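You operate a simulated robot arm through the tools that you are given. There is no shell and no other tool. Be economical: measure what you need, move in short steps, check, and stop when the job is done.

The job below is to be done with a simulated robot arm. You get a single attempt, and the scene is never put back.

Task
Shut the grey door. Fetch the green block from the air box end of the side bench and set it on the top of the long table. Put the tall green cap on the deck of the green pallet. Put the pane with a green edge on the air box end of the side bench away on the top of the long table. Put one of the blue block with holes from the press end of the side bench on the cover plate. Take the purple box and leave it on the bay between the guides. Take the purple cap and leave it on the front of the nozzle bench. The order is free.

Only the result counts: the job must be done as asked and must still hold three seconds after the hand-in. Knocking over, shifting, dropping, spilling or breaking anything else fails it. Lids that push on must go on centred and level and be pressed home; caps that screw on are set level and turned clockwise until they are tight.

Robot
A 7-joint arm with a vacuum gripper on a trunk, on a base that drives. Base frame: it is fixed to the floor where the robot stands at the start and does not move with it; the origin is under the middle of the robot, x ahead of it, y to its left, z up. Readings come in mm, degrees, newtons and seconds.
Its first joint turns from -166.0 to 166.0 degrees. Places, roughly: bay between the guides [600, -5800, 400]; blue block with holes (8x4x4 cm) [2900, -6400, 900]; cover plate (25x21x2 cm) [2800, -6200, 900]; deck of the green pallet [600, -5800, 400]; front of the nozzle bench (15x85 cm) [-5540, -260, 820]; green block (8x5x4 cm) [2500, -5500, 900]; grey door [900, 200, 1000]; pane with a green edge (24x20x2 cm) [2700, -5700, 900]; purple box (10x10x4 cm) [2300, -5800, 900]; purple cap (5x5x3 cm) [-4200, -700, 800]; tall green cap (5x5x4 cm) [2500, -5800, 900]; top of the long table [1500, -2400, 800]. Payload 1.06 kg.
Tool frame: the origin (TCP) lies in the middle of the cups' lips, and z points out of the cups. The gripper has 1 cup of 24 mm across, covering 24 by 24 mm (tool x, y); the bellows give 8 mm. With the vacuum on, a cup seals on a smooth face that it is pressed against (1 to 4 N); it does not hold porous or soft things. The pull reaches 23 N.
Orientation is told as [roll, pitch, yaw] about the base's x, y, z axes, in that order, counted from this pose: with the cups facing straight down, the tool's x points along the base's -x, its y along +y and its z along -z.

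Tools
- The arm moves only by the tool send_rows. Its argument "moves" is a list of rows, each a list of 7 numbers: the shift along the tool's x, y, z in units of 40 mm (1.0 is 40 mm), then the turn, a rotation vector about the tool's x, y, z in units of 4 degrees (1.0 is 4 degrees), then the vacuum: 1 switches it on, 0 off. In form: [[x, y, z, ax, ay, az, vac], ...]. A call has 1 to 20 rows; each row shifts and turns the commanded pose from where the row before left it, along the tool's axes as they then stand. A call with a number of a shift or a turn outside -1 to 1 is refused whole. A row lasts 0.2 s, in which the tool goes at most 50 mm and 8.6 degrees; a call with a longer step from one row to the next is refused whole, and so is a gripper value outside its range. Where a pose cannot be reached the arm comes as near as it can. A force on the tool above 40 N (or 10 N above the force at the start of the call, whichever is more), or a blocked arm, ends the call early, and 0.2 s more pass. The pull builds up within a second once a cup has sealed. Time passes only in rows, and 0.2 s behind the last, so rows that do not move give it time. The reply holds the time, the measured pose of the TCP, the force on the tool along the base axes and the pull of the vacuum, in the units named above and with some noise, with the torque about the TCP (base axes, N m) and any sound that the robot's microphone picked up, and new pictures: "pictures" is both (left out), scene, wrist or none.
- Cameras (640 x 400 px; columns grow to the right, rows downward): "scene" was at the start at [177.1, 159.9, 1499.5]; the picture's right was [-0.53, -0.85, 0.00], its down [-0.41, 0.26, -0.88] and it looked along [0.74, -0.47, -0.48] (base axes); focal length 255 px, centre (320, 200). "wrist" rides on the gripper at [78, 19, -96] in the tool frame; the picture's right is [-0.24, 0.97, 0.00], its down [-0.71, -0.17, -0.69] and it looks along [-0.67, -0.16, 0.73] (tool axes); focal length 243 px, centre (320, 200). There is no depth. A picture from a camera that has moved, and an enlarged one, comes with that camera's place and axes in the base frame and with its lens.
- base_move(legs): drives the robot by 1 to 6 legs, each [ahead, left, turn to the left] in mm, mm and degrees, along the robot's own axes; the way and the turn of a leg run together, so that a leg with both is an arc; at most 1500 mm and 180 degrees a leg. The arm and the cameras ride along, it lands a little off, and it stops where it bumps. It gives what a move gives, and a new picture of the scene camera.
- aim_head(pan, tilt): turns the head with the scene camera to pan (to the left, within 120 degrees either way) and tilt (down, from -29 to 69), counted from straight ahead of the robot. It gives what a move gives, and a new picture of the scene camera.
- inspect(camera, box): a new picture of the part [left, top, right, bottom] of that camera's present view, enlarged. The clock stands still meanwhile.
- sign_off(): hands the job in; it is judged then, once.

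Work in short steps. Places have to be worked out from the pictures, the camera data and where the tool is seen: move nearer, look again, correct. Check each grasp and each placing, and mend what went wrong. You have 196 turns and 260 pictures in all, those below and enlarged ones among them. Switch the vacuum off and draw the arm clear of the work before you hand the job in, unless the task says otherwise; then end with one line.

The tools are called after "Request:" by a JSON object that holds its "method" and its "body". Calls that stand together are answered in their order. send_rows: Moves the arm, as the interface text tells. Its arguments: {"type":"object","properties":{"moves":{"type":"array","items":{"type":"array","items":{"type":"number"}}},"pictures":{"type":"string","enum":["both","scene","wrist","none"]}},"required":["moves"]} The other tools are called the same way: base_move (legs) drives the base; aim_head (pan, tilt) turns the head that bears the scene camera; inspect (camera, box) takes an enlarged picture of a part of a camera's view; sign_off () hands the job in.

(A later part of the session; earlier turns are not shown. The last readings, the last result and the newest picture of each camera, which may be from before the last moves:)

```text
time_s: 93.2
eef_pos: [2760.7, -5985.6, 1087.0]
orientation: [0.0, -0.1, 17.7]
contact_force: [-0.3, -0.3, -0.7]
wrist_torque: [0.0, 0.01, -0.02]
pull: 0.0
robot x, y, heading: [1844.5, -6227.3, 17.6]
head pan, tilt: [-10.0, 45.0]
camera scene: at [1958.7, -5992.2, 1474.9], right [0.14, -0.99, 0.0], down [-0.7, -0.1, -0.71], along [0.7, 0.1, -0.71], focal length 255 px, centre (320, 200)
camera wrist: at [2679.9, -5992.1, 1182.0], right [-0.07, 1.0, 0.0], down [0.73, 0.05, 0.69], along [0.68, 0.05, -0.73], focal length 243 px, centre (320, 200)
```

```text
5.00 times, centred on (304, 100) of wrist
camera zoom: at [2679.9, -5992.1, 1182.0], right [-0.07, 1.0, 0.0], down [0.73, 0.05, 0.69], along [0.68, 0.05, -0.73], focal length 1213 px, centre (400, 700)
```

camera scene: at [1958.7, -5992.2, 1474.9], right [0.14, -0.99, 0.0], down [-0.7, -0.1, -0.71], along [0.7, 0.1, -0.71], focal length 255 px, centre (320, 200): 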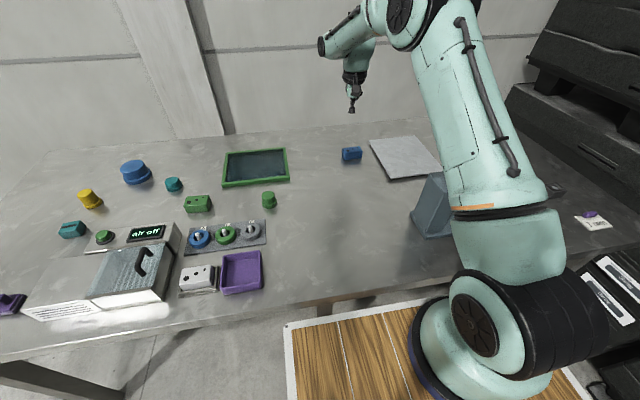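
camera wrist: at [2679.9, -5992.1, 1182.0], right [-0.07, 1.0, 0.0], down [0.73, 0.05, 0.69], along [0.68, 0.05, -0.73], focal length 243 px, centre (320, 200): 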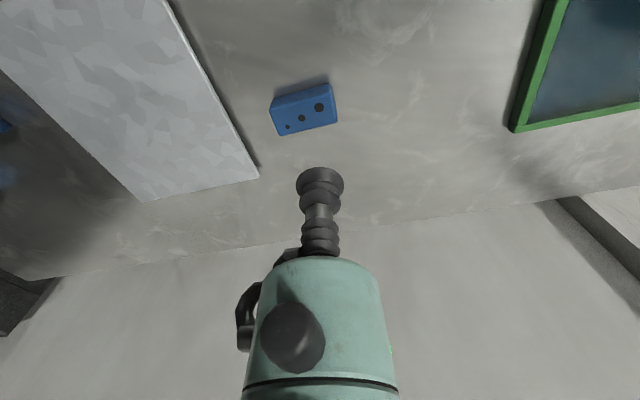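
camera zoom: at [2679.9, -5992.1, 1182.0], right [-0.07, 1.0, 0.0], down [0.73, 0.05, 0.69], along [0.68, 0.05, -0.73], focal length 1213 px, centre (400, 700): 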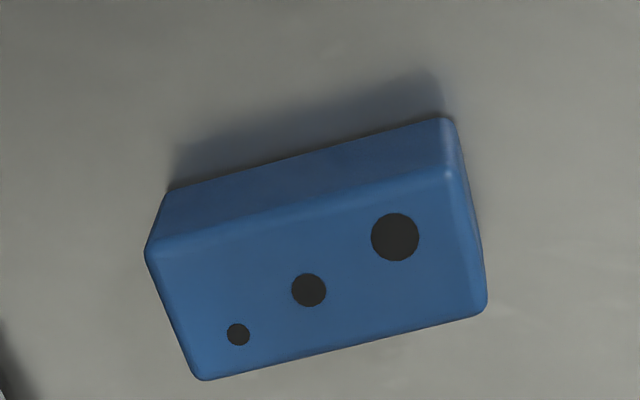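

I choose a hole-free spot on the block's near-left part. I move over it and go lower to measure again.

Request:
{"method": "send_rows", "body": {"moves": [[-0.22, -0.3, 0.65, 0, 0, 0, 0], [-0.22, -0.3, 0.65, 0, 0, 0, 0], [-0.22, -0.3, 0.65, 0, 0, 0, 0], [-0.22, -0.3, 0.65, 0, 0, 0, 0], [0, 0, 0, 0, 0, 0, 0]], "pictures": "none"}}

Request:
{"method": "inspect", "body": {"camera": "wrist", "box": [240, 80, 400, 180]}}

```text
time_s: 94.4
eef_pos: [2808.0, -6025.5, 982.1]
orientation: [0.0, -0.1, 17.7]
contact_force: [-0.6, -0.5, 0.1]
wrist_torque: [0.01, -0.01, 0.0]
pull: 0.0
robot x, y, heading: [1847.2, -6234.0, 17.7]
head pan, tilt: [-10.0, 45.0]
```

```text
4.00 times, centred on (320, 130) of wrist
camera zoom: at [2726.5, -6030.5, 1077.5], right [-0.07, 1.0, 0.0], down [0.73, 0.05, 0.69], along [0.68, 0.05, -0.73], focal length 970 px, centre (320, 480)
```

zoom: 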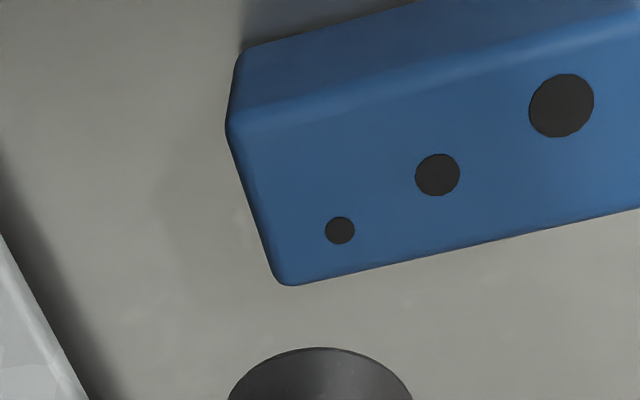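

Triangulation gives the block's top at z≈916. I aim at the freest spot, [2802, -6020], descend with vacuum on and feel for contact.

Request:
{"method": "send_rows", "body": {"moves": [[0.1, 0.17, 0.7, 0, 0, 0, 0], [0, 0, 0.6, 0, 0, 0, 1], [0, 0, 0.2, 0, 0, 0, 1], [0, 0, 0.08, 0, 0, 0, 1], [0, 0, 0.06, 0, 0, 0, 1], [0, 0, 0, 0, 0, 0, 1]], "pictures": "wrist"}}

```text
time_s: 95.8
eef_pos: [2800.5, -6018.8, 915.8]
orientation: [0.0, 0.0, 17.6]
contact_force: [-1.0, -1.0, -0.1]
wrist_torque: [0.0, -0.02, -0.01]
pull: 22.6
robot x, y, heading: [1848.8, -6230.0, 17.7]
head pan, tilt: [-10.0, 45.0]
camera wrist: at [2720.0, -6025.2, 1012.0], right [-0.07, 1.0, 0.0], down [0.73, 0.05, 0.69], along [0.68, 0.05, -0.73], focal length 243 px, centre (320, 200)
```

wrist: 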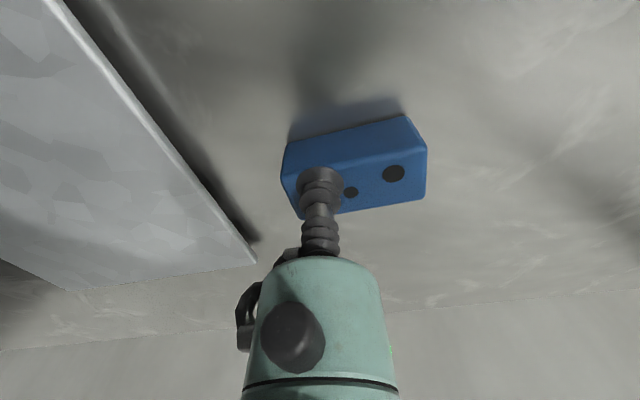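

Sealed with 22.6 N pull. I lift, carry it over the plate (about [2822, -6203]) and lower to just above it.

Request:
{"method": "send_rows", "body": {"moves": [[0, 0, 0, 0, 0, 0, 1], [0, 0, -0.5, 0, 0, 0, 1], [0, 0, -0.7, 0, 0, 0, 1], [0, 0, -0.7, 0, 0, 0, 1], [0.315, -0.9, 0, 0, 0, 0, 1], [0.315, -0.9, 0, 0, 0, 0, 1], [0.315, -0.9, 0, 0, 0, 0, 1], [0.315, -0.9, 0, 0, 0, 0, 1], [0.315, -0.9, 0, 0, 0, 0, 1], [0, 0, 0.5, 0, 0, 0, 1], [0, 0, 0.3, 0, 0, 0, 1], [0, 0, 0, 0, 0, 0, 1]], "pictures": "both"}}

```text
time_s: 98.4
eef_pos: [2794.8, -6210.9, 959.6]
orientation: [0.0, 0.1, 17.5]
contact_force: [0.4, 0.3, -1.3]
wrist_torque: [-0.03, -0.01, -0.05]
pull: 22.8
robot x, y, heading: [1846.6, -6234.6, 17.6]
head pan, tilt: [-10.0, 45.0]
camera scene: at [1958.9, -5992.2, 1474.9], right [0.13, -0.99, 0.0], down [-0.7, -0.1, -0.71], along [0.7, 0.1, -0.71], focal length 255 px, centre (320, 200)
camera wrist: at [2714.9, -6216.8, 1056.2], right [-0.07, 1.0, 0.0], down [0.73, 0.05, 0.69], along [0.68, 0.05, -0.73], focal length 243 px, centre (320, 200)
```

scene: 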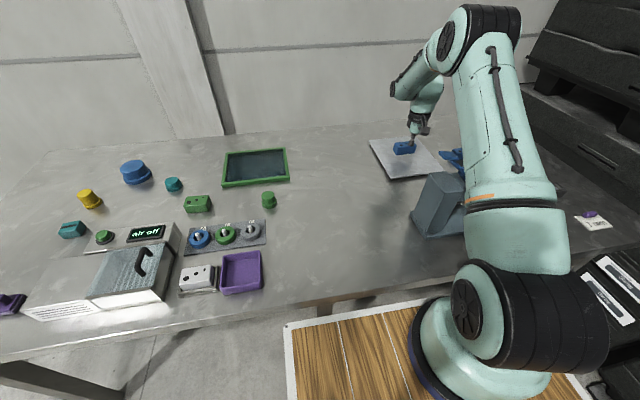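
wrist: 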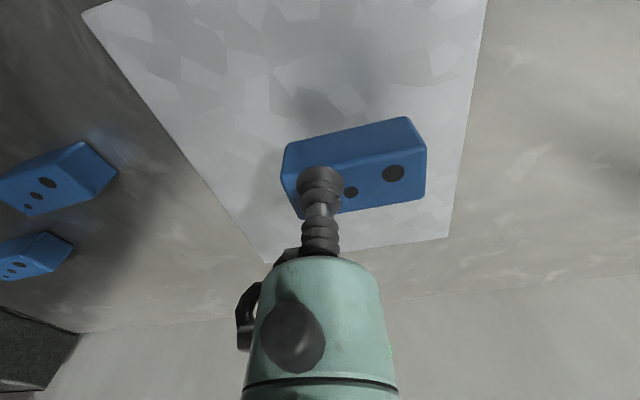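

The block hangs well over the plate. I lower it slowly until I feel the plate.

Request:
{"method": "send_rows", "body": {"moves": [[0, 0, 0.15, 0, 0, 0, 1], [0, 0, 0.15, 0, 0, 0, 1], [0, 0, 0.1, 0, 0, 0, 1], [0, 0, 0.05, 0, 0, 0, 1]], "pictures": "wrist"}}

```text
time_s: 99.4
eef_pos: [2794.0, -6210.4, 942.1]
orientation: [0.0, 0.0, 17.6]
contact_force: [0.0, -0.2, -0.5]
wrist_torque: [-0.02, 0.0, 0.01]
pull: 23.3
robot x, y, heading: [1844.3, -6234.4, 17.8]
head pan, tilt: [-10.0, 45.0]
camera wrist: at [2714.2, -6215.8, 1037.9], right [-0.07, 1.0, 0.0], down [0.73, 0.05, 0.69], along [0.68, 0.05, -0.73], focal length 243 px, centre (320, 200)
```

wrist: 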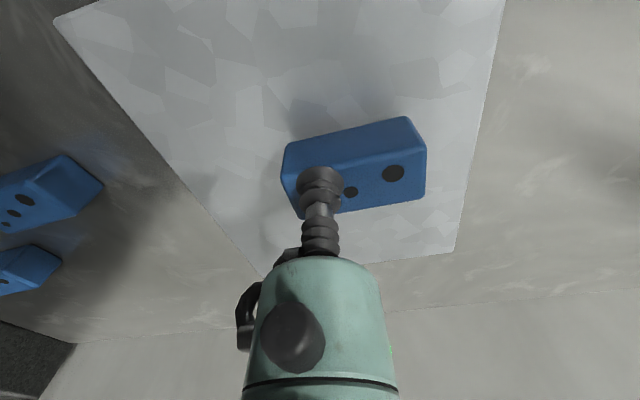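

Not yet touching. I go on in 2 mm steps.

Request:
{"method": "send_rows", "body": {"moves": [[0, 0, 0.05, 0, 0, 0, 1], [0, 0, 0.05, 0, 0, 0, 1], [0, 0, 0.05, 0, 0, 0, 1], [0, 0, 0, 0, 0, 0, 1]], "pictures": "none"}}

```text
time_s: 100.4
eef_pos: [2795.4, -6209.1, 936.8]
orientation: [-0.1, 0.0, 17.6]
contact_force: [0.3, 0.3, -1.5]
wrist_torque: [-0.01, 0.01, 0.03]
pull: 22.6
robot x, y, heading: [1849.3, -6233.6, 17.6]
head pan, tilt: [-10.0, 45.0]
```

Request:
{"method": "send_rows", "body": {"moves": [[0, 0, 0.05, 0, 0, 0, 1], [0, 0, 0.05, 0, 0, 0, 1], [0, 0, 0, 0, 0, 0, 1]], "pictures": "none"}}

```text
time_s: 101.2
eef_pos: [2796.4, -6208.0, 932.7]
orientation: [0.0, -0.1, 17.6]
contact_force: [-0.3, -0.7, 1.3]
wrist_torque: [-0.01, 0.0, 0.02]
pull: 22.5
robot x, y, heading: [1845.1, -6234.3, 17.7]
head pan, tilt: [-10.0, 45.0]
```

Force still within noise; another 4 mm.

Request:
{"method": "send_rows", "body": {"moves": [[0, 0, 0.05, 0, 0, 0, 1], [0, 0, 0.05, 0, 0, 0, 1], [0, 0, 0, 0, 0, 0, 1]], "pictures": "wrist"}}

```text
time_s: 102.0
eef_pos: [2796.8, -6208.0, 929.0]
orientation: [-0.1, -0.2, 17.6]
contact_force: [2.9, 0.8, 15.3]
wrist_torque: [0.07, 0.03, 0.0]
pull: 23.4
robot x, y, heading: [1848.8, -6230.2, 17.8]
head pan, tilt: [-10.0, 45.0]
camera wrist: at [2714.7, -6214.8, 1024.8], right [-0.07, 1.0, 0.0], down [0.72, 0.05, 0.69], along [0.69, 0.05, -0.73], focal length 243 px, centre (320, 200)
```

wrist: 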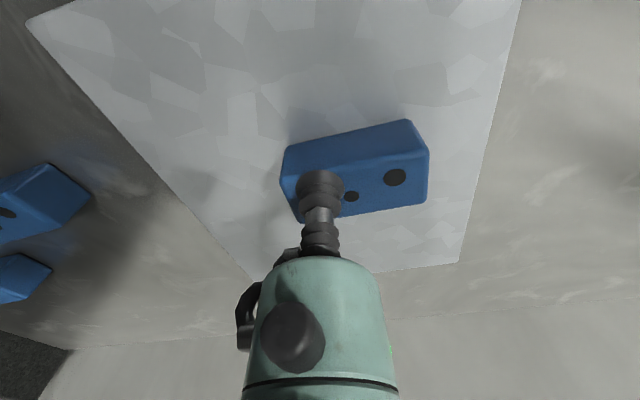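

Contact (15 N). I release the vacuum, wait and lift off.

Request:
{"method": "send_rows", "body": {"moves": [[0, 0, -0.05, 0, 0, 0, 0], [0, 0, 0, 0, 0, 0, 0], [0, 0, 0, 0, 0, 0, 0], [0, 0, 0, 0, 0, 0, 0], [0, 0, 0, 0, 0, 0, 0], [0, 0, -0.2, 0, 0, 0, 0], [0, 0, -0.8, 0, 0, 0, 0], [0, 0, -1, 0, 0, 0, 0], [0, 0, -1, 0, 0, 0, 0]], "pictures": "both"}}

```text
time_s: 104.0
eef_pos: [2795.8, -6209.5, 1049.5]
orientation: [0.0, 0.0, 17.6]
contact_force: [0.2, 0.3, 0.1]
wrist_torque: [0.01, 0.01, -0.01]
pull: 0.0
robot x, y, heading: [1848.0, -6234.6, 17.9]
head pan, tilt: [-10.0, 45.0]
camera scene: at [1959.2, -5992.2, 1474.8], right [0.14, -0.99, 0.0], down [-0.7, -0.1, -0.71], along [0.7, 0.1, -0.71], focal length 255 px, centre (320, 200)
camera wrist: at [2716.0, -6215.3, 1145.2], right [-0.07, 1.0, 0.0], down [0.73, 0.05, 0.68], along [0.68, 0.05, -0.73], focal length 243 px, centre (320, 200)
```

scene: 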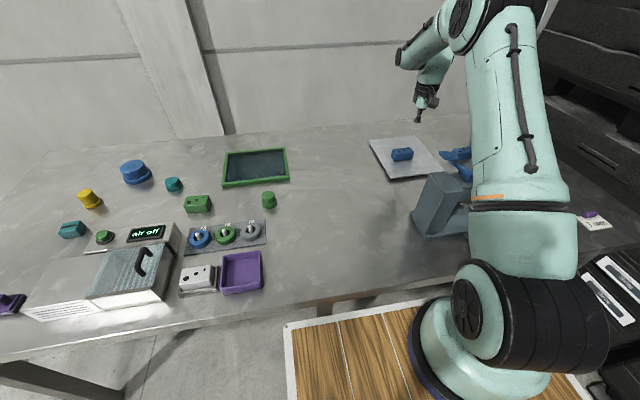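
wrist: 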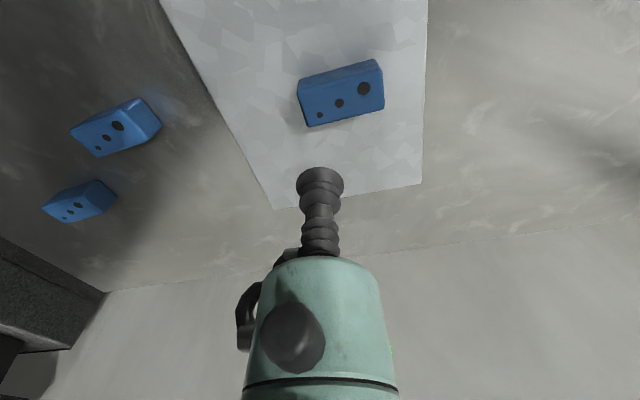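

Blue block sits on the cover plate. Next the purple box: I raise the arm and shift the base left 340 mm.

Request:
{"method": "send_rows", "body": {"moves": [[1, 0, -0.6, 0, 0, 0, 0], [1, 0, -0.6, 0, 0, 0, 0], [1, 0, -0.6, 0, 0, 0, 0], [1, 0, -0.6, 0, 0, 0, 0], [1, 0, 0, 0, 0, 0, 0], [1, 0, 0, 0, 0, 0, 0]], "pictures": "none"}}

Request:
{"method": "base_move", "body": {"legs": [[0, 340, 0]]}}

```text
time_s: 105.4
eef_pos: [2566.2, -6284.3, 1145.3]
orientation: [0.0, 0.0, 17.6]
contact_force: [0.7, 0.3, 0.2]
wrist_torque: [-0.02, 0.04, -0.03]
pull: 0.1
robot x, y, heading: [1844.6, -6233.3, 17.5]
head pan, tilt: [-10.0, 45.0]
```

```text
time_s: 107.6
eef_pos: [2463.5, -5958.4, 1144.8]
orientation: [-0.1, 0.0, 17.7]
contact_force: [0.2, -0.3, -0.4]
wrist_torque: [-0.01, 0.02, 0.0]
pull: 0.1
robot x, y, heading: [1745.3, -5907.9, 17.9]
head pan, tilt: [-10.0, 45.0]
camera scene: at [1854.4, -5669.5, 1474.9], right [0.14, -0.99, 0.0], down [-0.7, -0.1, -0.71], along [0.7, 0.1, -0.71], focal length 255 px, centre (320, 200)
```

scene: 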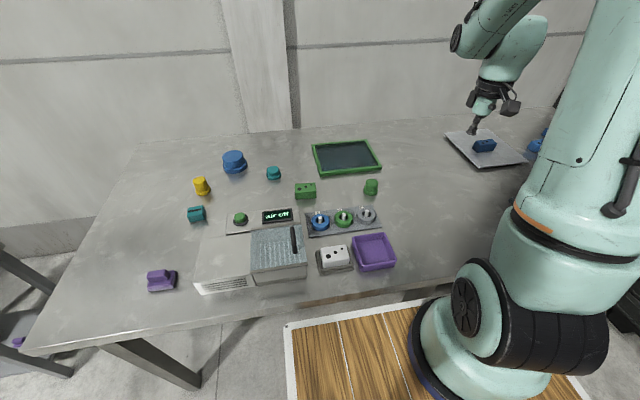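

The purple box lies near [2257, -5757]. I move above its floor centre and look with the wrist camera.

Request:
{"method": "send_rows", "body": {"moves": [[0.48, 0.9, 0.4, 0, 0, 0, 0], [0.48, 0.9, 0.4, 0, 0, 0, 0], [0.48, 0.9, 0.4, 0, 0, 0, 0], [0.48, 0.9, 0.4, 0, 0, 0, 0], [0.48, 0.9, 0.4, 0, 0, 0, 0], [0.48, 0.9, 0.4, 0, 0, 0, 0], [0.48, 0.9, 0.4, 0, 0, 0, 0], [0, 0, 0, 0, 0, 0, 0]], "pictures": "wrist"}}

```text
time_s: 109.4
eef_pos: [2256.0, -5760.7, 1032.1]
orientation: [0.0, -0.2, 17.7]
contact_force: [0.5, 0.0, -0.3]
wrist_torque: [-0.01, -0.01, 0.02]
pull: 0.0
robot x, y, heading: [1743.6, -5908.8, 18.3]
head pan, tilt: [-10.0, 45.0]
camera wrist: at [2175.7, -5766.0, 1128.4], right [-0.07, 1.0, 0.0], down [0.73, 0.05, 0.69], along [0.68, 0.05, -0.73], focal length 243 px, centre (320, 200)
```

wrist: 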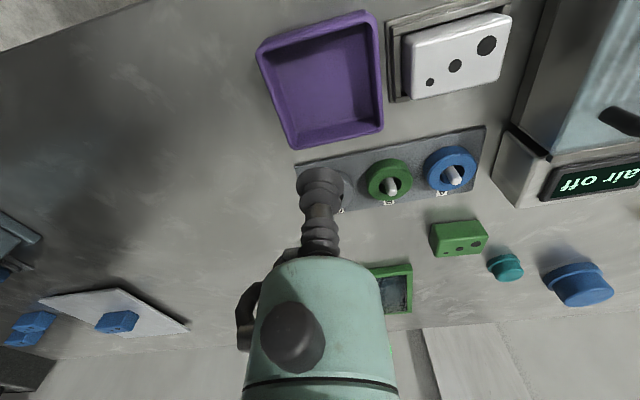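

The box floor centre is at about [2249, -5757]. I descend into it with vacuum on.

Request:
{"method": "send_rows", "body": {"moves": [[0.15, 0.15, 0.9, 0, 0, 0, 0], [0, 0, 0.9, 0, 0, 0, 0], [0, 0, 0.9, 0, 0, 0, 0], [0, 0, 0.5, 0, 0, 0, 1], [0, 0, 0.1, 0, 0, 0, 1], [0, 0, 0.1, 0, 0, 0, 1], [0, 0, 0.05, 0, 0, 0, 1], [0, 0, 0, 0, 0, 0, 1]], "pictures": "wrist"}}

```text
time_s: 111.2
eef_pos: [2251.4, -5756.7, 895.1]
orientation: [0.0, 0.0, 17.8]
contact_force: [-0.2, 0.5, -0.2]
wrist_torque: [-0.02, 0.01, 0.01]
pull: 0.0
robot x, y, heading: [1746.5, -5912.3, 17.9]
head pan, tilt: [-10.0, 45.0]
camera wrist: at [2169.8, -5762.6, 990.7], right [-0.07, 1.0, 0.0], down [0.73, 0.05, 0.69], along [0.68, 0.05, -0.73], focal length 243 px, centre (320, 200)
```

wrist: 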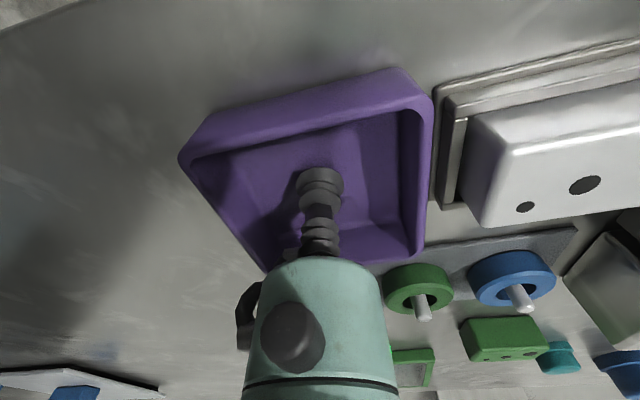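

Well centred; I keep lowering in small steps until it seals.

Request:
{"method": "send_rows", "body": {"moves": [[0, 0, 0.08, 0, 0, 0, 1], [0, 0, 0.07, 0, 0, 0, 1], [0, 0, 0.05, 0, 0, 0, 1], [0, 0, 0.05, 0, 0, 0, 1], [0, 0, 0.05, 0, 0, 0, 1], [0, 0, 0, 0, 0, 0, 1]], "pictures": "none"}}

```text
time_s: 112.6
eef_pos: [2251.4, -5756.2, 883.3]
orientation: [0.0, 0.1, 17.7]
contact_force: [0.4, 1.0, 7.1]
wrist_torque: [0.0, 0.0, -0.05]
pull: 22.8
robot x, y, heading: [1746.2, -5908.8, 18.0]
head pan, tilt: [-10.0, 45.0]
```

The box is held. I lift it high, back off from the bench and turn left about 170° towards the green pallet.

Request:
{"method": "send_rows", "body": {"moves": [[0, 0, -0.3, 0, 0, 0, 1], [0, 0, -0.7, 0, 0, 0, 1], [0, 0, -1, 0, 0, 0, 1], [0, 0, -1, 0, 0, 0, 1], [0, 0, -1, 0, 0, 0, 1], [0, 0, -1, 0, 0, 0, 1], [0, 0, -1, 0, 0, 0, 1], [0, 0, -1, 0, 0, 0, 1]], "pictures": "wrist"}}

Request:
{"method": "base_move", "body": {"legs": [[-130, 0, 0], [0, 0, 165]]}}

Request:
{"method": "aim_head", "body": {"pan": 0, "tilt": 40}}

```text
time_s: 114.4
eef_pos: [2248.6, -5758.4, 1162.3]
orientation: [0.4, 0.2, 17.7]
contact_force: [0.0, -0.5, -0.3]
wrist_torque: [0.01, -0.02, 0.04]
pull: 23.1
robot x, y, heading: [1741.5, -5911.5, 18.2]
head pan, tilt: [-10.0, 45.0]
camera wrist: at [2168.4, -5765.7, 1258.5], right [-0.07, 1.0, 0.01], down [0.73, 0.05, 0.68], along [0.68, 0.05, -0.73], focal length 243 px, centre (320, 200)
```

wrist: 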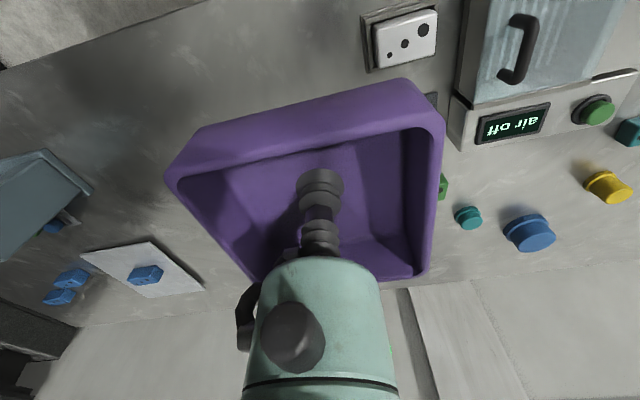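

```text
time_s: 122.5
eef_pos: [1090.2, -5960.1, 1161.9]
orientation: [0.1, 0.0, -178.0]
contact_force: [-0.9, -0.2, -1.0]
wrist_torque: [0.0, 0.0, -0.03]
pull: 22.8
robot x, y, heading: [1615.5, -5950.5, -177.8]
head pan, tilt: [-10.0, 45.0]
camera scene: at [1446.5, -6158.3, 1471.8], right [0.09, 1.0, 0.0], down [0.73, -0.07, -0.68], along [-0.68, 0.06, -0.73], focal length 255 px, centre (320, 200)
```

scene: 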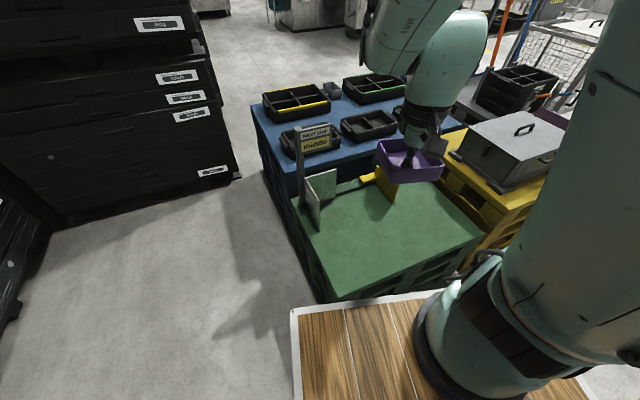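

```text
time_s: 123.2
eef_pos: [1092.4, -5959.3, 1161.4]
orientation: [0.1, 0.1, -177.9]
contact_force: [-0.2, 0.4, -1.3]
wrist_torque: [-0.01, 0.01, 0.02]
pull: 22.6
robot x, y, heading: [1615.9, -5947.8, -177.7]
head pan, tilt: [0.0, 40.0]
camera scene: at [1440.7, -6168.9, 1482.1], right [-0.04, 1.0, 0.0], down [0.64, 0.02, -0.77], along [-0.77, -0.03, -0.64], focal length 255 px, centre (320, 200)
```

scene: 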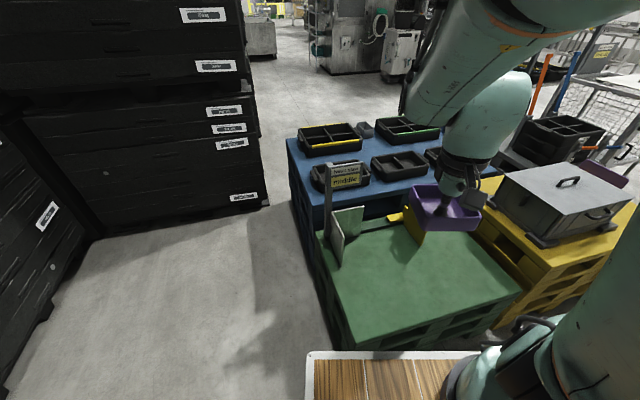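

I zoom in on the pallet's guides and the sign.

Request:
{"method": "inspect", "body": {"camera": "scene", "box": [300, 140, 540, 290]}}

Request:
{"method": "inspect", "body": {"camera": "wrist", "box": [0, 0, 640, 400]}}

```text
2.67 times, centred on (420, 215) of scene
camera zoom: at [1440.7, -6168.9, 1482.1], right [-0.04, 1.0, 0.0], down [0.64, 0.02, -0.77], along [-0.77, -0.03, -0.64], focal length 681 px, centre (53, 160)
```

zoom: 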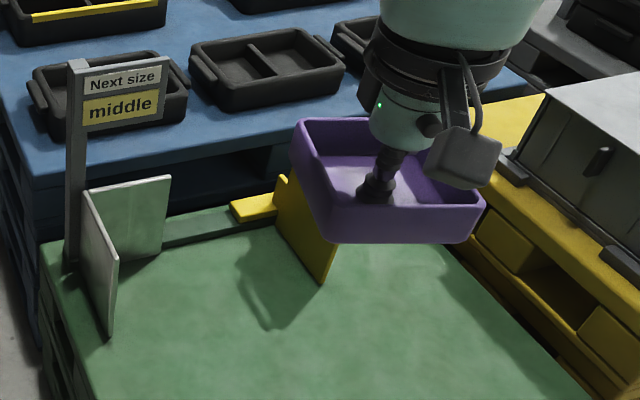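

```text
1.00 times, centred on (320, 200) of wrist (not enlarged: the box is as wide or as high as the picture)
camera zoom: at [1168.9, -5976.1, 1258.0], right [-0.2, -0.98, 0.0], down [-0.71, 0.15, 0.68], along [-0.67, 0.14, -0.73], focal length 243 px, centre (320, 200)
```

zoom: 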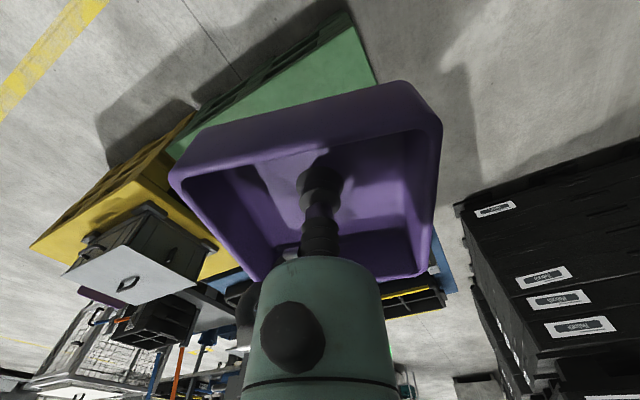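

The bay lies between the fixed corner plate and the yellow guide, centre about [545, -5915], deck near z 440. I drive to stand square to the pallet.

Request:
{"method": "base_move", "body": {"legs": [[150, -340, 0], [30, 0, 16.8]]}}

Request:
{"method": "aim_head", "body": {"pan": -5, "tilt": 48}}

```text
time_s: 126.5
eef_pos: [928.1, -5782.2, 1160.8]
orientation: [0.0, 0.0, -161.5]
contact_force: [0.3, -0.1, -1.6]
wrist_torque: [0.04, -0.02, 0.0]
pull: 23.1
robot x, y, heading: [1432.4, -5621.6, -161.3]
head pan, tilt: [0.0, 40.0]
camera scene: at [1322.8, -5883.7, 1482.1], right [-0.32, 0.95, 0.0], down [0.61, 0.21, -0.77], along [-0.73, -0.25, -0.64], focal length 255 px, centre (320, 200)
```

scene: 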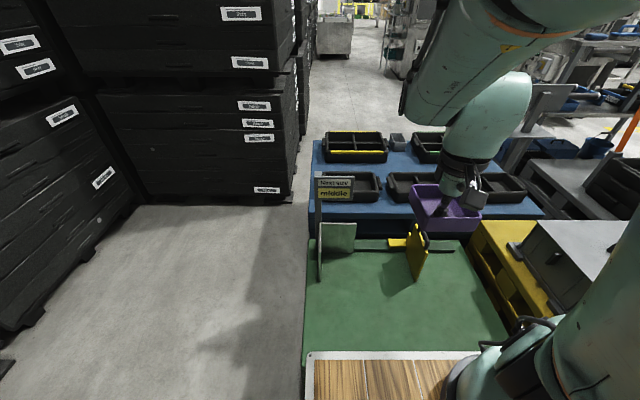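

```text
time_s: 127.2
eef_pos: [927.0, -5782.8, 1162.1]
orientation: [0.0, 0.0, -161.5]
contact_force: [0.2, 0.2, -0.5]
wrist_torque: [0.01, 0.02, 0.0]
pull: 22.8
robot x, y, heading: [1433.0, -5626.0, -161.0]
head pan, tilt: [-5.0, 48.0]
camera scene: at [1326.7, -5875.0, 1470.7], right [-0.24, 0.97, 0.0], down [0.72, 0.18, -0.67], along [-0.65, -0.16, -0.74], focal length 255 px, centre (320, 200)
```

scene: 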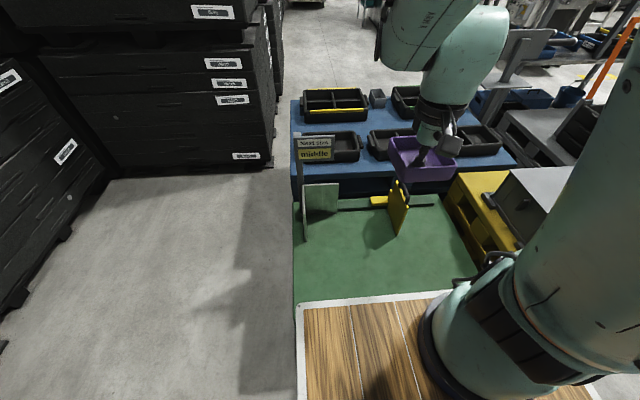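

Now square to the pallet; the bay is about 430 mm wide. I move the box out over the bay and lower part way.

Request:
{"method": "send_rows", "body": {"moves": [[-1, 0, 0, 0, 0, 0, 1], [-1, 0, 0, 0, 0, 0, 1], [-1, 0, 0, 0, 0, 0, 1], [-1, 0, 0, 0, 0, 0, 1], [-1, 0, 0, 0, 0, 0, 1], [-1, 0.1, 0, 0, 0, 0, 1], [-1, 0.1, 0, 0, 0, 0, 1], [-1, 0, 0, 0, 0, 0, 1], [-1, 0, 0, 0, 0, 0, 1], [-1, 0, 0, 0, 0, 0, 1], [0, 0, 1, 0, 0, 0, 1], [0, 0, 1, 0, 0, 0, 1], [0, 0, 1, 0, 0, 0, 1], [0, 0, 1, 0, 0, 0, 1], [0, 0, 1, 0, 0, 0, 1], [0, 0, 1, 0, 0, 0, 1], [0, 0, 1, 0, 0, 0, 1], [0, 0, 1, 0, 0, 0, 1], [0, 0, 1, 0, 0, 0, 1]], "pictures": "both"}}

```text
time_s: 131.2
eef_pos: [552.0, -5917.5, 803.1]
orientation: [0.1, 0.0, -161.4]
contact_force: [0.3, 0.2, -0.5]
wrist_torque: [-0.02, 0.05, 0.0]
pull: 22.5
robot x, y, heading: [1432.6, -5622.4, -161.1]
head pan, tilt: [-5.0, 48.0]
camera scene: at [1327.0, -5874.9, 1470.7], right [-0.24, 0.97, 0.0], down [0.72, 0.18, -0.67], along [-0.65, -0.16, -0.74], focal length 255 px, centre (320, 200)
camera wrist: at [630.7, -5910.5, 898.4], right [0.09, -1.0, 0.0], down [-0.73, -0.06, 0.69], along [-0.68, -0.06, -0.73], focal length 243 px, centre (320, 200)
```

scene: 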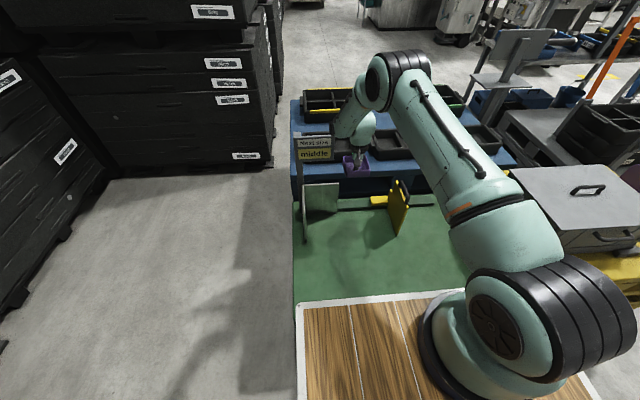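
wrist: 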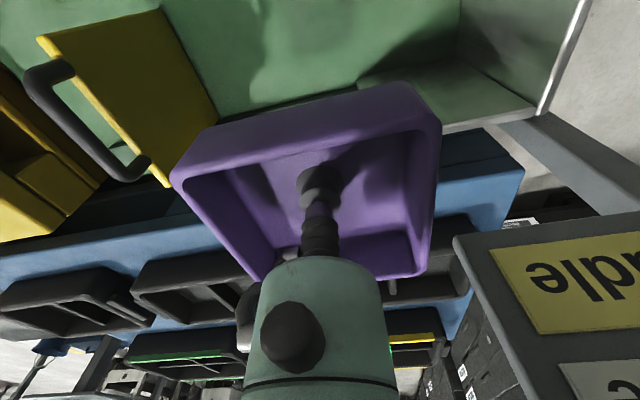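

Path is clear of sign and guides. I shift 14 mm nearer and lower to just above the deck.

Request:
{"method": "send_rows", "body": {"moves": [[0.35, 0, 0.9, 0, 0, 0, 1], [0, 0, 1, 0, 0, 0, 1], [0, 0, 1, 0, 0, 0, 1], [0, 0, 1, 0, 0, 0, 1], [0, 0, 1, 0, 0, 0, 1], [0, 0, 1, 0, 0, 0, 1], [0, 0, 1, 0, 0, 0, 1], [0, 0, 0.5, 0, 0, 0, 1], [0, 0, 0, 0, 0, 0, 1]], "pictures": "both"}}

```text
time_s: 133.2
eef_pos: [564.6, -5914.1, 524.7]
orientation: [0.1, 0.2, -161.4]
contact_force: [-0.9, 0.4, -1.1]
wrist_torque: [0.03, -0.02, -0.02]
pull: 22.8
out of reach, approached as far as the arm can: row 8
robot x, y, heading: [1431.8, -5623.7, -161.1]
head pan, tilt: [-5.0, 48.0]
camera scene: at [1326.6, -5875.0, 1470.7], right [-0.24, 0.97, 0.0], down [0.72, 0.18, -0.67], along [-0.65, -0.16, -0.74], focal length 255 px, centre (320, 200)
camera wrist: at [643.6, -5907.4, 620.1], right [0.09, -1.0, 0.0], down [-0.73, -0.06, 0.68], along [-0.68, -0.06, -0.73], focal length 243 px, centre (320, 200)
```

scene: 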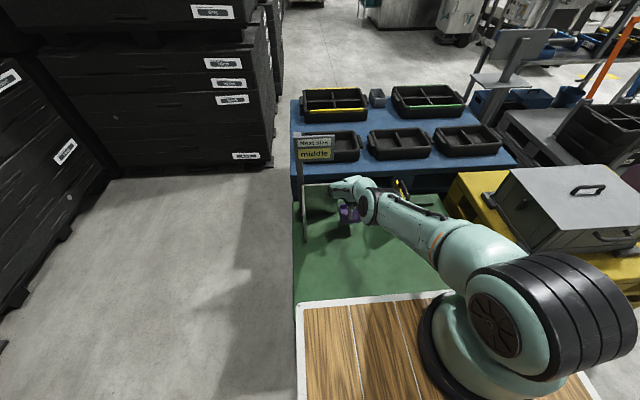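
wrist: 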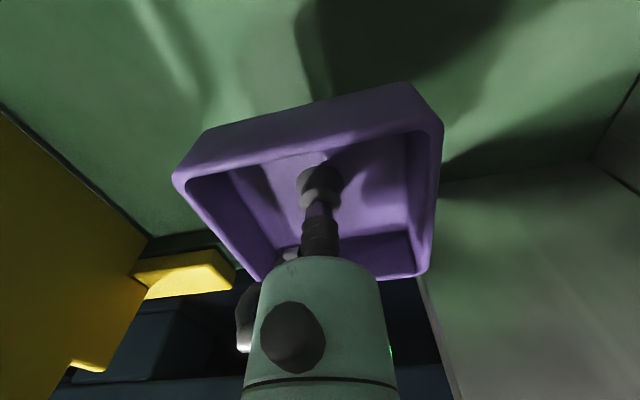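

The arm is at its limit at z≈520. I retract a little, drive 75 mm closer and continue down.

Request:
{"method": "send_rows", "body": {"moves": [[0.8, 0, -0.3, 0, 0, 0, 1], [1, 0, 0, 0, 0, 0, 1]], "pictures": "none"}}

Request:
{"method": "base_move", "body": {"legs": [[75, 0, 0]]}}

Request:
{"method": "send_rows", "body": {"moves": [[0, 0, 0.5, 0, 0, 0, 1], [0, 0, 0.5, 0, 0, 0, 1], [0, 0, 0.5, 0, 0, 0, 1], [0, 0, 0, 0, 0, 0, 1]], "pictures": "wrist"}}

```text
time_s: 133.8
eef_pos: [630.9, -5889.9, 538.3]
orientation: [0.1, -0.1, -161.4]
contact_force: [0.7, -0.6, -1.2]
wrist_torque: [0.03, 0.0, 0.01]
pull: 23.2
robot x, y, heading: [1429.2, -5622.0, -161.4]
head pan, tilt: [-5.0, 48.0]
```

```text
time_s: 134.8
eef_pos: [559.4, -5913.2, 539.0]
orientation: [0.1, 0.0, -161.5]
contact_force: [1.0, 0.5, -1.2]
wrist_torque: [-0.02, -0.01, 0.03]
pull: 23.0
robot x, y, heading: [1358.5, -5648.4, -161.5]
head pan, tilt: [-5.0, 48.0]
camera scene: at [1254.4, -5899.4, 1470.7], right [-0.24, 0.97, 0.0], down [0.72, 0.18, -0.67], along [-0.65, -0.16, -0.74], focal length 255 px, centre (320, 200)
```

scene: 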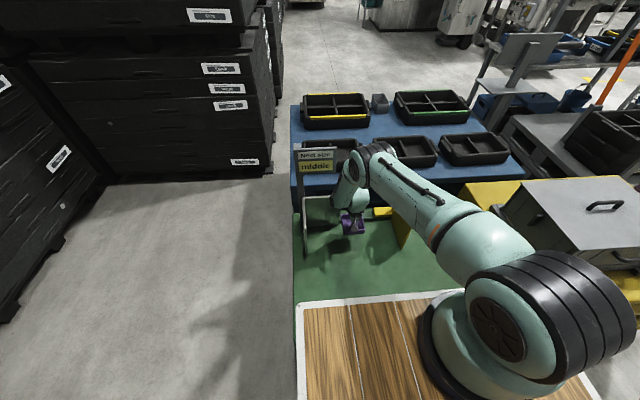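

```text
time_s: 135.8
eef_pos: [561.6, -5914.0, 480.3]
orientation: [0.1, -0.1, -161.5]
contact_force: [-0.4, -0.1, -1.5]
wrist_torque: [-0.01, 0.01, 0.01]
pull: 23.1
robot x, y, heading: [1361.5, -5646.6, -161.5]
head pan, tilt: [-5.0, 48.0]
camera wrist: at [640.9, -5907.9, 575.6], right [0.09, -1.0, 0.0], down [-0.73, -0.06, 0.68], along [-0.68, -0.06, -0.73], focal length 243 px, centre (320, 200)
```

wrist: 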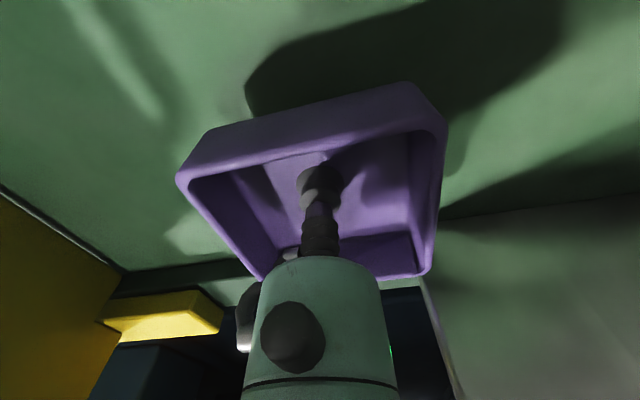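

Clear of everything. I lower further in small steps until the deck is felt.

Request:
{"method": "send_rows", "body": {"moves": [[0, 0, 0.3, 0, 0, 0, 1], [0, 0, 0.2, 0, 0, 0, 1], [0, 0, 0.1, 0, 0, 0, 1], [0, 0, 0.1, 0, 0, 0, 1], [0, 0, 0, 0, 0, 0, 1]], "pictures": "none"}}

```text
time_s: 137.0
eef_pos: [560.1, -5916.0, 451.5]
orientation: [0.1, -0.1, -161.5]
contact_force: [-1.3, -2.2, 11.0]
wrist_torque: [0.06, 0.02, -0.04]
pull: 22.9
robot x, y, heading: [1360.6, -5643.6, -161.2]
head pan, tilt: [-5.0, 48.0]
```

Contact at z≈452. I release and lift off.

Request:
{"method": "send_rows", "body": {"moves": [[0, 0, 0, 0, 0, 0, 0], [0, 0, 0, 0, 0, 0, 0], [0, 0, 0, 0, 0, 0, 0], [0, 0, 0, 0, 0, 0, 0], [0, 0, -0.2, 0, 0, 0, 0], [0, 0, -0.8, 0, 0, 0, 0], [0, 0, -1, 0, 0, 0, 0], [0, 0, -1, 0, 0, 0, 0], [0, 0, -1, 0, 0, 0, 0], [0, 0, -1, 0, 0, 0, 0]], "pictures": "both"}}

```text
time_s: 139.2
eef_pos: [558.4, -5915.4, 651.9]
orientation: [0.1, 0.1, -161.5]
contact_force: [0.0, -0.6, 0.7]
wrist_torque: [-0.01, 0.01, 0.0]
pull: 0.1
robot x, y, heading: [1357.6, -5649.2, -161.5]
head pan, tilt: [-5.0, 48.0]
camera scene: at [1254.2, -5899.5, 1470.6], right [-0.24, 0.97, 0.0], down [0.72, 0.18, -0.67], along [-0.65, -0.16, -0.74], focal length 255 px, centre (320, 200)
camera wrist: at [637.6, -5908.4, 747.2], right [0.09, -1.0, 0.0], down [-0.73, -0.06, 0.68], along [-0.68, -0.06, -0.73], focal length 243 px, centre (320, 200)
```

scene: 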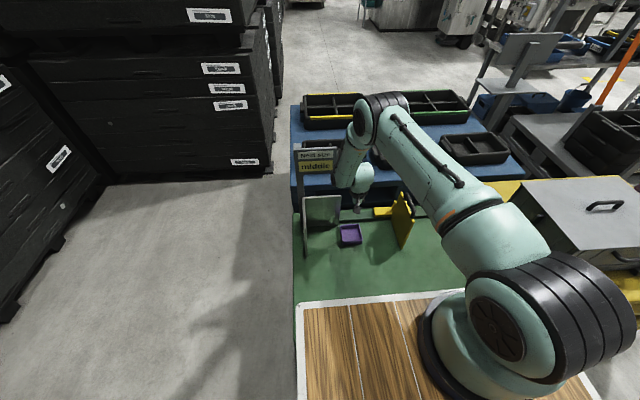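
wrist: 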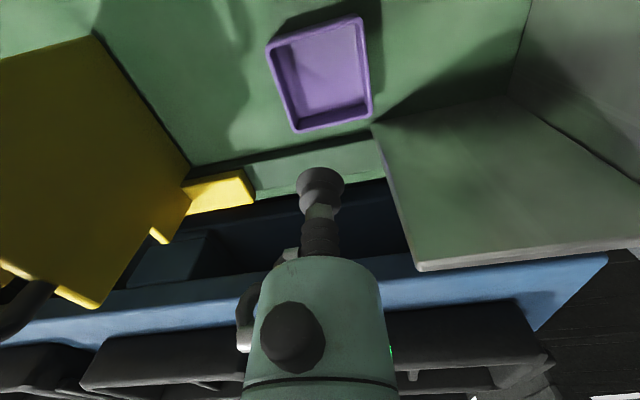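

The purple box sits in the bay. I raise and tuck the arm, then go back to the bench for the green cap.

Request:
{"method": "send_rows", "body": {"moves": [[0, 0, -1, 0, 0, 0, 0], [0, 0, -1, 0, 0, 0, 0], [0, 0, -1, 0, 0, 0, 0], [0.7, 0, -0.9, 0, 0, 0, 0], [0.7, 0, -0.9, 0, 0, 0, 0], [0.7, 0, -0.9, 0, 0, 0, 0], [0.7, 0, -0.9, 0, 0, 0, 0], [0.7, 0, -0.9, 0, 0, 0, 0], [0.7, 0, -0.9, 0, 0, 0, 0], [0.7, 0, -0.9, 0, 0, 0, 0], [0.7, 0, -0.9, 0, 0, 0, 0], [0.7, 0, -0.9, 0, 0, 0, 0], [0.7, 0, -0.9, 0, 0, 0, 0]], "pictures": "none"}}

Request:
{"method": "base_move", "body": {"legs": [[-148, 0, 0], [0, 368, 0], [0, 0, 179.5]]}}

```text
time_s: 142.0
eef_pos: [824.2, -5823.4, 1130.7]
orientation: [-0.1, 0.0, -161.4]
contact_force: [-0.8, -0.5, 0.1]
wrist_torque: [-0.01, -0.01, -0.02]
pull: 0.0
robot x, y, heading: [1358.6, -5647.8, -161.2]
head pan, tilt: [-5.0, 48.0]
```

```text
time_s: 152.6
eef_pos: [2157.3, -5796.5, 1130.0]
orientation: [0.1, -0.1, 15.6]
contact_force: [0.0, -0.2, 0.3]
wrist_torque: [-0.05, 0.01, -0.01]
pull: 0.0
robot x, y, heading: [1617.1, -5947.1, 15.7]
head pan, tilt: [-5.0, 48.0]
camera scene: at [1732.6, -5702.6, 1470.7], right [0.19, -0.98, 0.0], down [-0.73, -0.14, -0.67], along [0.66, 0.13, -0.74], focal length 255 px, centre (320, 200)
```

scene: 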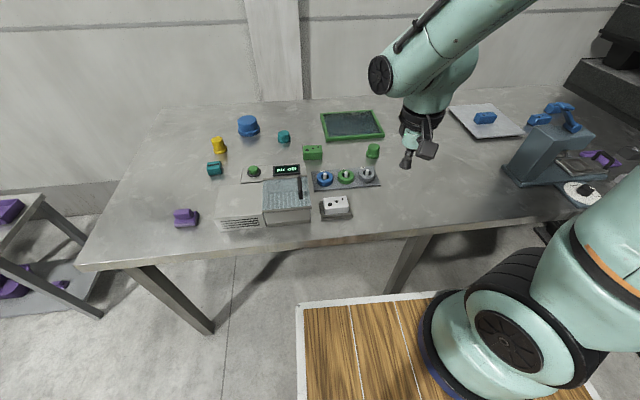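

I drive up to the bench again and look.

Request:
{"method": "base_move", "body": {"legs": [[132, 0, 2]]}}

Request:
{"method": "send_rows", "body": {"moves": [[-0.9, 0, 0.6, 0, 0, 0, 0], [-0.9, 0, 0.6, 0, 0, 0, 0], [-0.9, 0, 0.6, 0, 0, 0, 0], [-0.9, 0, 0.6, 0, 0, 0, 0], [0, 0, 0, 0, 0, 0, 0]], "pictures": "wrist"}}

```text
time_s: 153.8
eef_pos: [2278.8, -5741.2, 1129.8]
orientation: [0.1, 0.0, 17.4]
contact_force: [-0.2, 0.0, 0.3]
wrist_torque: [0.04, -0.02, 0.0]
pull: 0.1
robot x, y, heading: [1742.7, -5909.6, 17.9]
head pan, tilt: [-5.0, 48.0]
camera scene: at [1850.3, -5661.0, 1470.7], right [0.22, -0.98, 0.0], down [-0.72, -0.16, -0.67], along [0.65, 0.15, -0.74], focal length 255 px, centre (320, 200)
```

scene: 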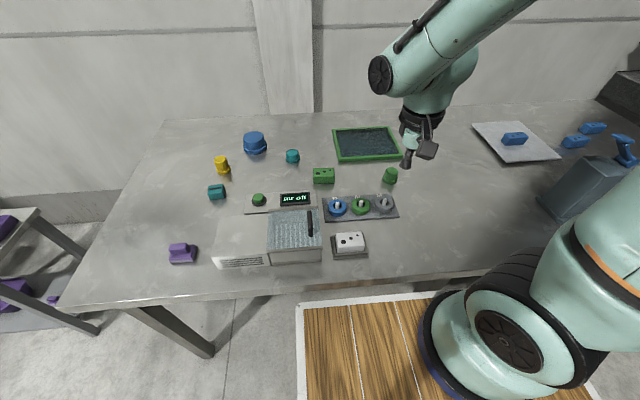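

```text
time_s: 155.0
eef_pos: [2416.6, -5697.3, 1034.6]
orientation: [0.0, 0.0, 17.4]
contact_force: [-0.1, -0.4, 0.3]
wrist_torque: [0.02, 0.03, -0.01]
pull: 0.1
robot x, y, heading: [1740.8, -5907.1, 17.4]
head pan, tilt: [-5.0, 48.0]
camera wrist: at [2335.5, -5703.1, 1130.8], right [-0.07, 1.0, 0.0], down [0.73, 0.05, 0.68], along [0.68, 0.05, -0.73], focal length 243 px, centre (320, 200)
```

wrist: 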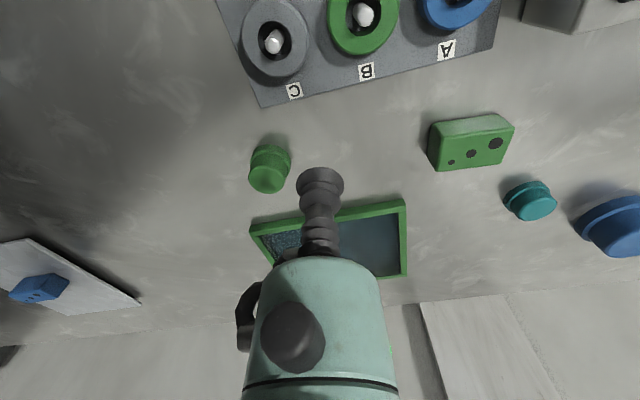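

Cap top is about [2506, -5748, 920]. I move over it and verify.

Request:
{"method": "send_rows", "body": {"moves": [[-0.58, -0.63, 0.6, 0, 0, 0, 0], [-0.58, -0.63, 0.6, 0, 0, 0, 0], [-0.58, -0.63, 0.6, 0, 0, 0, 0], [0, 0, 0, 0, 0, 0, 0]], "pictures": "wrist"}}

```text
time_s: 156.0
eef_pos: [2506.3, -5750.1, 961.6]
orientation: [0.1, 0.0, 17.6]
contact_force: [0.2, -0.7, -0.4]
wrist_torque: [0.01, -0.03, 0.02]
pull: 0.0
robot x, y, heading: [1737.5, -5906.1, 17.5]
head pan, tilt: [-5.0, 48.0]
camera wrist: at [2425.8, -5755.5, 1057.2], right [-0.07, 1.0, 0.0], down [0.73, 0.05, 0.68], along [0.68, 0.05, -0.73], focal length 243 px, centre (320, 200)
```

wrist: 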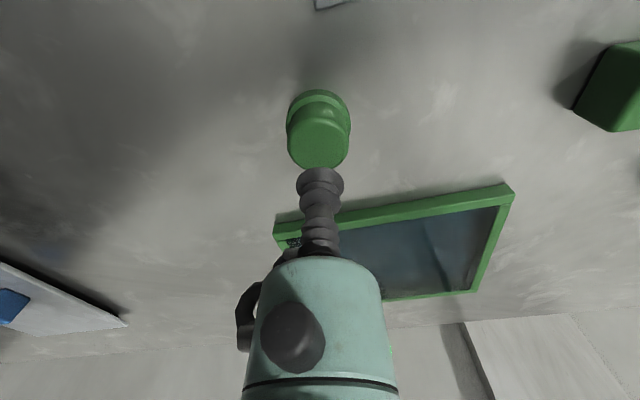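

Aligned. I descend with vacuum on.

Request:
{"method": "send_rows", "body": {"moves": [[0, 0, 0.6, 0, 0, 0, 1], [0, 0, 0.3, 0, 0, 0, 1], [0, 0, 0.1, 0, 0, 0, 1], [0, 0, 0.07, 0, 0, 0, 1], [0, 0, 0.05, 0, 0, 0, 1], [0, 0, 0, 0, 0, 0, 1]], "pictures": "none"}}

```text
time_s: 157.4
eef_pos: [2505.0, -5747.7, 916.5]
orientation: [0.0, -0.1, 17.5]
contact_force: [0.1, -1.1, 13.7]
wrist_torque: [-0.05, -0.01, 0.04]
pull: 22.5
robot x, y, heading: [1742.3, -5905.3, 17.9]
head pan, tilt: [-5.0, 48.0]
```

Cap is held. I lift and tuck, back off, turn round and shift along the pallet.

Request:
{"method": "send_rows", "body": {"moves": [[0, 0, -0.4, 0, 0, 0, 1], [0, 0, -0.8, 0, 0, 0, 1], [0, 0, -1, 0, 0, 0, 1], [0.8, 0, -0.8, 0, 0, 0, 1], [0.8, 0, -0.8, 0, 0, 0, 1], [0.8, 0, -0.8, 0, 0, 0, 1], [0.8, 0, -0.8, 0, 0, 0, 1], [0.8, 0, -0.4, 0, 0, 0, 1]], "pictures": "wrist"}}

Request:
{"method": "base_move", "body": {"legs": [[-132, 0, 0], [0, 0, 179.5], [0, -400, 0]]}}

```text
time_s: 159.2
eef_pos: [2353.8, -5796.2, 1147.9]
orientation: [0.0, 0.0, 17.5]
contact_force: [0.8, -0.5, -2.3]
wrist_torque: [0.0, -0.01, -0.01]
pull: 23.2
robot x, y, heading: [1744.1, -5905.8, 17.5]
head pan, tilt: [-5.0, 48.0]
camera wrist: at [2272.5, -5802.4, 1244.9], right [-0.07, 1.0, 0.0], down [0.73, 0.05, 0.68], along [0.68, 0.05, -0.73], focal length 243 px, centre (320, 200)
```

wrist: 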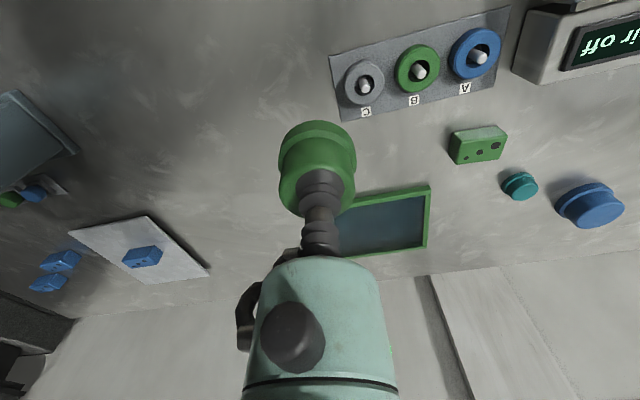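

```text
time_s: 170.0
eef_pos: [875.9, -5708.5, 1149.8]
orientation: [0.1, -0.1, -160.3]
contact_force: [-0.4, -0.5, -0.4]
wrist_torque: [-0.01, -0.01, -0.02]
pull: 22.8
robot x, y, heading: [1482.1, -5572.2, -159.9]
head pan, tilt: [-5.0, 48.0]
camera scene: at [1383.6, -5826.3, 1470.7], right [-0.26, 0.97, 0.0], down [0.72, 0.19, -0.67], along [-0.65, -0.17, -0.74], focal length 255 px, centre (320, 200)
```

scene: 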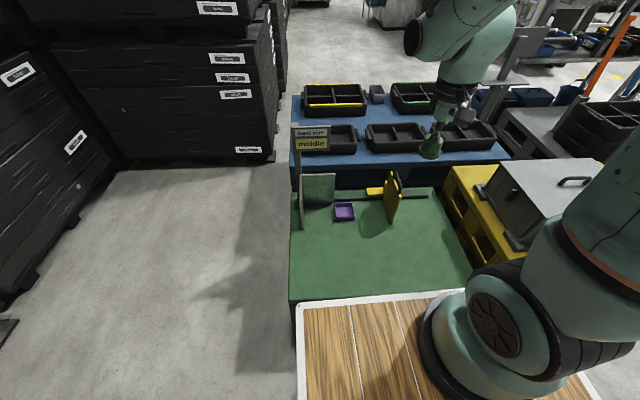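

I move to a free spot of the deck, about [790, -5785], and lower the cap.

Request:
{"method": "send_rows", "body": {"moves": [[-0.9, 0.36, 0, 0, 0, 0, 1], [-0.9, 0.36, 0, 0, 0, 0, 1], [-0.9, 0.36, 0, 0, 0, 0, 1], [0, 0, 1, 0, 0, 0, 1], [0, 0, 1, 0, 0, 0, 1], [0, 0, 1, 0, 0, 0, 1], [0, 0, 1, 0, 0, 0, 1], [0, 0, 1, 0, 0, 0, 1], [0, 0, 1, 0, 0, 0, 1], [0, 0, 1, 0, 0, 0, 1], [0, 0, 1, 0, 0, 0, 1], [0, 0, 1, 0, 0, 0, 1], [0, 0, 1, 0, 0, 0, 1], [0, 0, 1, 0, 0, 0, 1], [0, 0, 1, 0, 0, 0, 1], [0, 0, 1, 0, 0, 0, 1], [0, 0, 1, 0, 0, 0, 1], [0, 0, 1, 0, 0, 0, 1]], "pictures": "both"}}

```text
time_s: 173.8
eef_pos: [786.2, -5786.3, 549.4]
orientation: [0.1, -0.1, -160.1]
contact_force: [0.0, 0.1, -0.5]
wrist_torque: [0.01, -0.01, -0.01]
pull: 22.9
robot x, y, heading: [1484.2, -5570.1, -160.1]
head pan, tilt: [-5.0, 48.0]
camera scene: at [1383.7, -5826.3, 1470.7], right [-0.26, 0.97, 0.0], down [0.72, 0.19, -0.67], along [-0.65, -0.17, -0.74], focal length 255 px, centre (320, 200)
camera wrist: at [866.4, -5778.0, 644.8], right [0.11, -0.99, 0.0], down [-0.72, -0.08, 0.68], along [-0.68, -0.08, -0.73], focal length 243 px, centre (320, 200)
```

scene: 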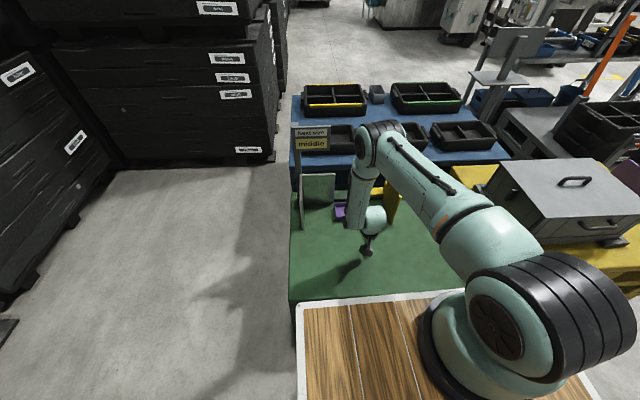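
wrist: 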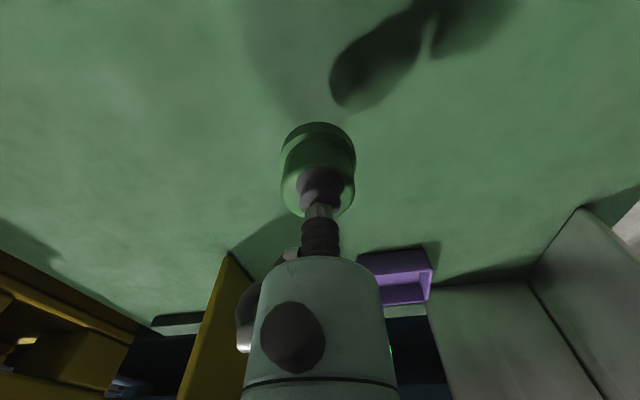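

The spot is free. I lower to just above contact and feel down.

Request:
{"method": "send_rows", "body": {"moves": [[0, 0, 0.7, 0, 0, 0, 1], [0, 0, 0.5, 0, 0, 0, 1], [0, 0, 0.15, 0, 0, 0, 1], [0, 0, 0.1, 0, 0, 0, 1], [0, 0, 0.07, 0, 0, 0, 1], [0, 0, 0, 0, 0, 0, 1]], "pictures": "none"}}

```text
time_s: 175.2
eef_pos: [788.8, -5787.4, 487.9]
orientation: [0.2, 0.0, -160.1]
contact_force: [2.0, 2.8, 8.9]
wrist_torque: [0.06, -0.02, -0.02]
pull: 22.5
robot x, y, heading: [1479.3, -5570.8, -160.0]
head pan, tilt: [-5.0, 48.0]
```

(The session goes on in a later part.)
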